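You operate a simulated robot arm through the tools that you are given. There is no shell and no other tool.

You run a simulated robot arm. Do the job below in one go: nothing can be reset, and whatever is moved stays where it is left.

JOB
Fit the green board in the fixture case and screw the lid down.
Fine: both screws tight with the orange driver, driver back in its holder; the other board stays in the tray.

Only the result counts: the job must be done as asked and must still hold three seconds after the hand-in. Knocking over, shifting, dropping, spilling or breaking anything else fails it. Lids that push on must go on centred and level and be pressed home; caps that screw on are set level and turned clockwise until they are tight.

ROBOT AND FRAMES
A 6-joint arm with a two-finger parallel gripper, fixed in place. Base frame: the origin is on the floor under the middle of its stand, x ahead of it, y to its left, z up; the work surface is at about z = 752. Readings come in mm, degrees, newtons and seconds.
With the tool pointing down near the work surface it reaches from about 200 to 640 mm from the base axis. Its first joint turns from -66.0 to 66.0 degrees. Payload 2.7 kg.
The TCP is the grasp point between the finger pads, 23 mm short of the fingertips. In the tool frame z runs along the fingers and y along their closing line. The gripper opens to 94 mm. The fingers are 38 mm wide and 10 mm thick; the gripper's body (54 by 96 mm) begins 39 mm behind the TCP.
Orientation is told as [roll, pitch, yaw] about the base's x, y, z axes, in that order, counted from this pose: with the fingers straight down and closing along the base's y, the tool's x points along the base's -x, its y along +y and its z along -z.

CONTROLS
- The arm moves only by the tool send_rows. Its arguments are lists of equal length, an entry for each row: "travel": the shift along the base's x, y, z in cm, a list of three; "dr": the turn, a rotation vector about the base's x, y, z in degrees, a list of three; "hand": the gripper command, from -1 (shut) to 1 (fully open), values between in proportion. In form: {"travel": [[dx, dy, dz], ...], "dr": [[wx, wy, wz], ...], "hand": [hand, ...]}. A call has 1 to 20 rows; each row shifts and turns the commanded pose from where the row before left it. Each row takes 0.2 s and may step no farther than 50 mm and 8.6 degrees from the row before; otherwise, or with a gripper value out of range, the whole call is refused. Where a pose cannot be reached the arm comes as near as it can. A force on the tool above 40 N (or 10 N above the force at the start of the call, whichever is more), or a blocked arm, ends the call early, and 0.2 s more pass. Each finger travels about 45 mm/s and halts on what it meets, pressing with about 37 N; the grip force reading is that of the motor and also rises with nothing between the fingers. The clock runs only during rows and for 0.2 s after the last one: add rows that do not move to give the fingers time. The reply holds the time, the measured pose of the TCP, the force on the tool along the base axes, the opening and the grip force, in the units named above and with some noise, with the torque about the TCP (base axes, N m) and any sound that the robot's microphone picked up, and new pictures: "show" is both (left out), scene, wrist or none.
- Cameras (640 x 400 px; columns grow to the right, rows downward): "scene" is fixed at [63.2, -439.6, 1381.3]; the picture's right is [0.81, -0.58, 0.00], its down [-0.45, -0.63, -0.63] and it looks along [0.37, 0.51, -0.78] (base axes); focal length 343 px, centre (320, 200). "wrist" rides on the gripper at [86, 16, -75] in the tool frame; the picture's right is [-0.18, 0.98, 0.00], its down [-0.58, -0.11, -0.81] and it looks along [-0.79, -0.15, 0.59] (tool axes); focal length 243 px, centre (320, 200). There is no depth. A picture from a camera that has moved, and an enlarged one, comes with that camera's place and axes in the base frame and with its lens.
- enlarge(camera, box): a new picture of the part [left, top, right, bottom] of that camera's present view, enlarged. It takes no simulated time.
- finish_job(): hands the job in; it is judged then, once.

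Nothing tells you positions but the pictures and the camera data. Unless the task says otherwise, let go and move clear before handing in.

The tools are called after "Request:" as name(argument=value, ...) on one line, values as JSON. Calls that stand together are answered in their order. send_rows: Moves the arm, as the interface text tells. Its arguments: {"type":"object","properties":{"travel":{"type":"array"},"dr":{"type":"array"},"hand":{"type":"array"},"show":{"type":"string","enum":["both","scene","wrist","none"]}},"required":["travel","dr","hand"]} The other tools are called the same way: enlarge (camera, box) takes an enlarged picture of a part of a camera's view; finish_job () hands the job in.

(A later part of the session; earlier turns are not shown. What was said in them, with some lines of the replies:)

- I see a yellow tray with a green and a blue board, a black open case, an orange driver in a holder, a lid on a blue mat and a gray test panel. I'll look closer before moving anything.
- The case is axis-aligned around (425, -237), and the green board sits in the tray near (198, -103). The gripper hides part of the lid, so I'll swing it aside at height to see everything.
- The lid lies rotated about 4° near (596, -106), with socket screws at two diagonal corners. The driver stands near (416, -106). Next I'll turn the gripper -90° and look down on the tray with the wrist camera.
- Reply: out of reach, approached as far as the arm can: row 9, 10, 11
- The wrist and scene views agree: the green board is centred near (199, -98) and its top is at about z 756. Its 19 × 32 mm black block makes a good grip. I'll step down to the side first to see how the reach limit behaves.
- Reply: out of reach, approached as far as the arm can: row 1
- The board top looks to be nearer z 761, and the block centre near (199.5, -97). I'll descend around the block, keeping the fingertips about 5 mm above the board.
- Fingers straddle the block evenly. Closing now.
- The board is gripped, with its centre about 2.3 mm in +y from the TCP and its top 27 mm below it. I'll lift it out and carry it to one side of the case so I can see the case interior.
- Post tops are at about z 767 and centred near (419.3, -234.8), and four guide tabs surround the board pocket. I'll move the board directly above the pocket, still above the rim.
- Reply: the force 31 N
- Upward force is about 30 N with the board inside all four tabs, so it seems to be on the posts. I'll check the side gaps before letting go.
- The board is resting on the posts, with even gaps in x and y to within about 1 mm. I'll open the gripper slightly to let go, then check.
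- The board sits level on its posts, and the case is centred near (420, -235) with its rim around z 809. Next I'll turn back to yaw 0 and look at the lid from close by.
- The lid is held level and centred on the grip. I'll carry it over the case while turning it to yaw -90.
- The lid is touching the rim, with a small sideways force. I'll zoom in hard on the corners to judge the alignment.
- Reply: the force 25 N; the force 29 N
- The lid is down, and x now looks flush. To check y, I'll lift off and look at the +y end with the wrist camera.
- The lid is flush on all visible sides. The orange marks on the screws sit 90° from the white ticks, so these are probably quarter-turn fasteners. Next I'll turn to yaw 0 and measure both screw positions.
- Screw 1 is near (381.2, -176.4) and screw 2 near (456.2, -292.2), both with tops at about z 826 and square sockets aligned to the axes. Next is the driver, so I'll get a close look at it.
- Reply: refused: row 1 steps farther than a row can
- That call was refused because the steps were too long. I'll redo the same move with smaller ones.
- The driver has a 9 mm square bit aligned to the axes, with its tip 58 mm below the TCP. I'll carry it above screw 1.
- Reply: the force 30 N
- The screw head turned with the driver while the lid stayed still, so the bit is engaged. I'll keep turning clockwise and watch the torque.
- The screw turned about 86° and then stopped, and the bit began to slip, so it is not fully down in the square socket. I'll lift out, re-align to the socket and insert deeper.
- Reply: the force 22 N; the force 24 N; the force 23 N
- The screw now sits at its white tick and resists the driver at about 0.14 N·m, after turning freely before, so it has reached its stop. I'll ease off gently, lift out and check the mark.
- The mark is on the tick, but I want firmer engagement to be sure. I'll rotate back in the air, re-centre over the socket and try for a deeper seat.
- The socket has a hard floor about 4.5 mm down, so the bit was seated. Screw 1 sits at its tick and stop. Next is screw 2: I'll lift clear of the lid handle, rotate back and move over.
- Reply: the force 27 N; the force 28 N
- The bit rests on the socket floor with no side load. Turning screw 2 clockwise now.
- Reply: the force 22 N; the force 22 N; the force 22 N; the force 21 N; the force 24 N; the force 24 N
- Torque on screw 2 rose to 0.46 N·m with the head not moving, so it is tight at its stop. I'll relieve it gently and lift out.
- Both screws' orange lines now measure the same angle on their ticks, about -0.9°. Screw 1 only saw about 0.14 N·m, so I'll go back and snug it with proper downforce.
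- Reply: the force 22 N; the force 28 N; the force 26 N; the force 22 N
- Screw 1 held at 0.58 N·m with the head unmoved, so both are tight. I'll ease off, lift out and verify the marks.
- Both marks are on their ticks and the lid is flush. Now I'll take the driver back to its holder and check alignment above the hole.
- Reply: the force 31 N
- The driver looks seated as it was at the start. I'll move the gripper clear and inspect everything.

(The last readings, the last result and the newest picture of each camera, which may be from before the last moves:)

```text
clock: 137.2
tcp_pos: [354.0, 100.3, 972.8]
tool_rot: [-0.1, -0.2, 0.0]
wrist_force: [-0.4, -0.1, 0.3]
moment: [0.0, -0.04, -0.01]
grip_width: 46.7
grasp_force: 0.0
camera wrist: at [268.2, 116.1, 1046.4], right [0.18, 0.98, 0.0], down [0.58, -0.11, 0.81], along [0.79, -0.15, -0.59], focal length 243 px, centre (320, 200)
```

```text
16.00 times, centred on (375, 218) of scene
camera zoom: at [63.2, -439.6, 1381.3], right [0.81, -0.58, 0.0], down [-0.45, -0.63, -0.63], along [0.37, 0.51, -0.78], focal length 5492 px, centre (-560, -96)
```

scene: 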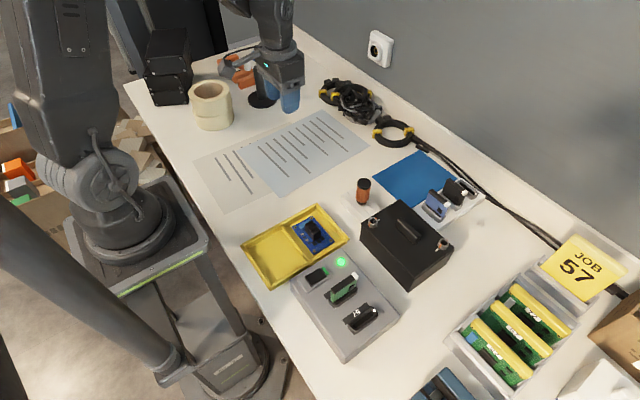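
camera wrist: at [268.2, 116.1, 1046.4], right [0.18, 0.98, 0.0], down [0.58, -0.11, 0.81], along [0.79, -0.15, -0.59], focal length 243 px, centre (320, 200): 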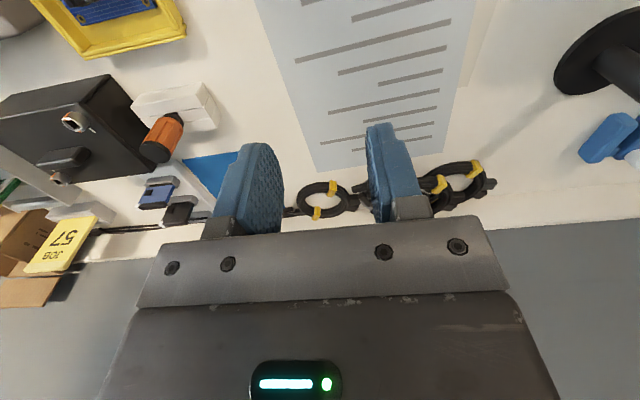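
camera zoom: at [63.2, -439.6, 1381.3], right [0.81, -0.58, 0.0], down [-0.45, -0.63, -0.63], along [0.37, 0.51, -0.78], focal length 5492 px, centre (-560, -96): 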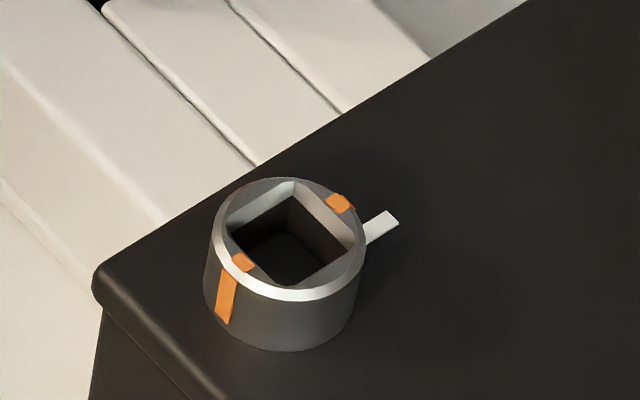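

Everything checks out:
- **Lid:** flush on the case, which hasn't moved.
- **Screws:** both orange marks are on their ticks.
- **Driver:** upright in its holder, as at the start.
- **Blue board:** still in the tray, undisturbed.

The arm is clear, so I'm handing in the job.

Request:
finish_job()

```text
The job is handed in.
```

The green board is in the fixture case, and the lid is on with both screws tight. I've handed the job in, but it gave no verdict back.

- **Board:** it sits level on the four posts, between the guide tabs.
- **Lid:** it is flush with the case at every edge I could see, and the case did not move.
- **Screws:** each turned clockwise about a quarter turn to its white tick, then stopped. They held against 0.58 N·m and 0.46 N·m with the orange driver without moving further.
- **Driver:** it is back upright in its holder, in its original spot.
- **Everything else:** the blue board is still in the tray, and nothing else looks disturbed.

I couldn't check the board again once the lid was on. The screws are judged tight by the tick marks and the torque readings; no sound was reported when they stopped.
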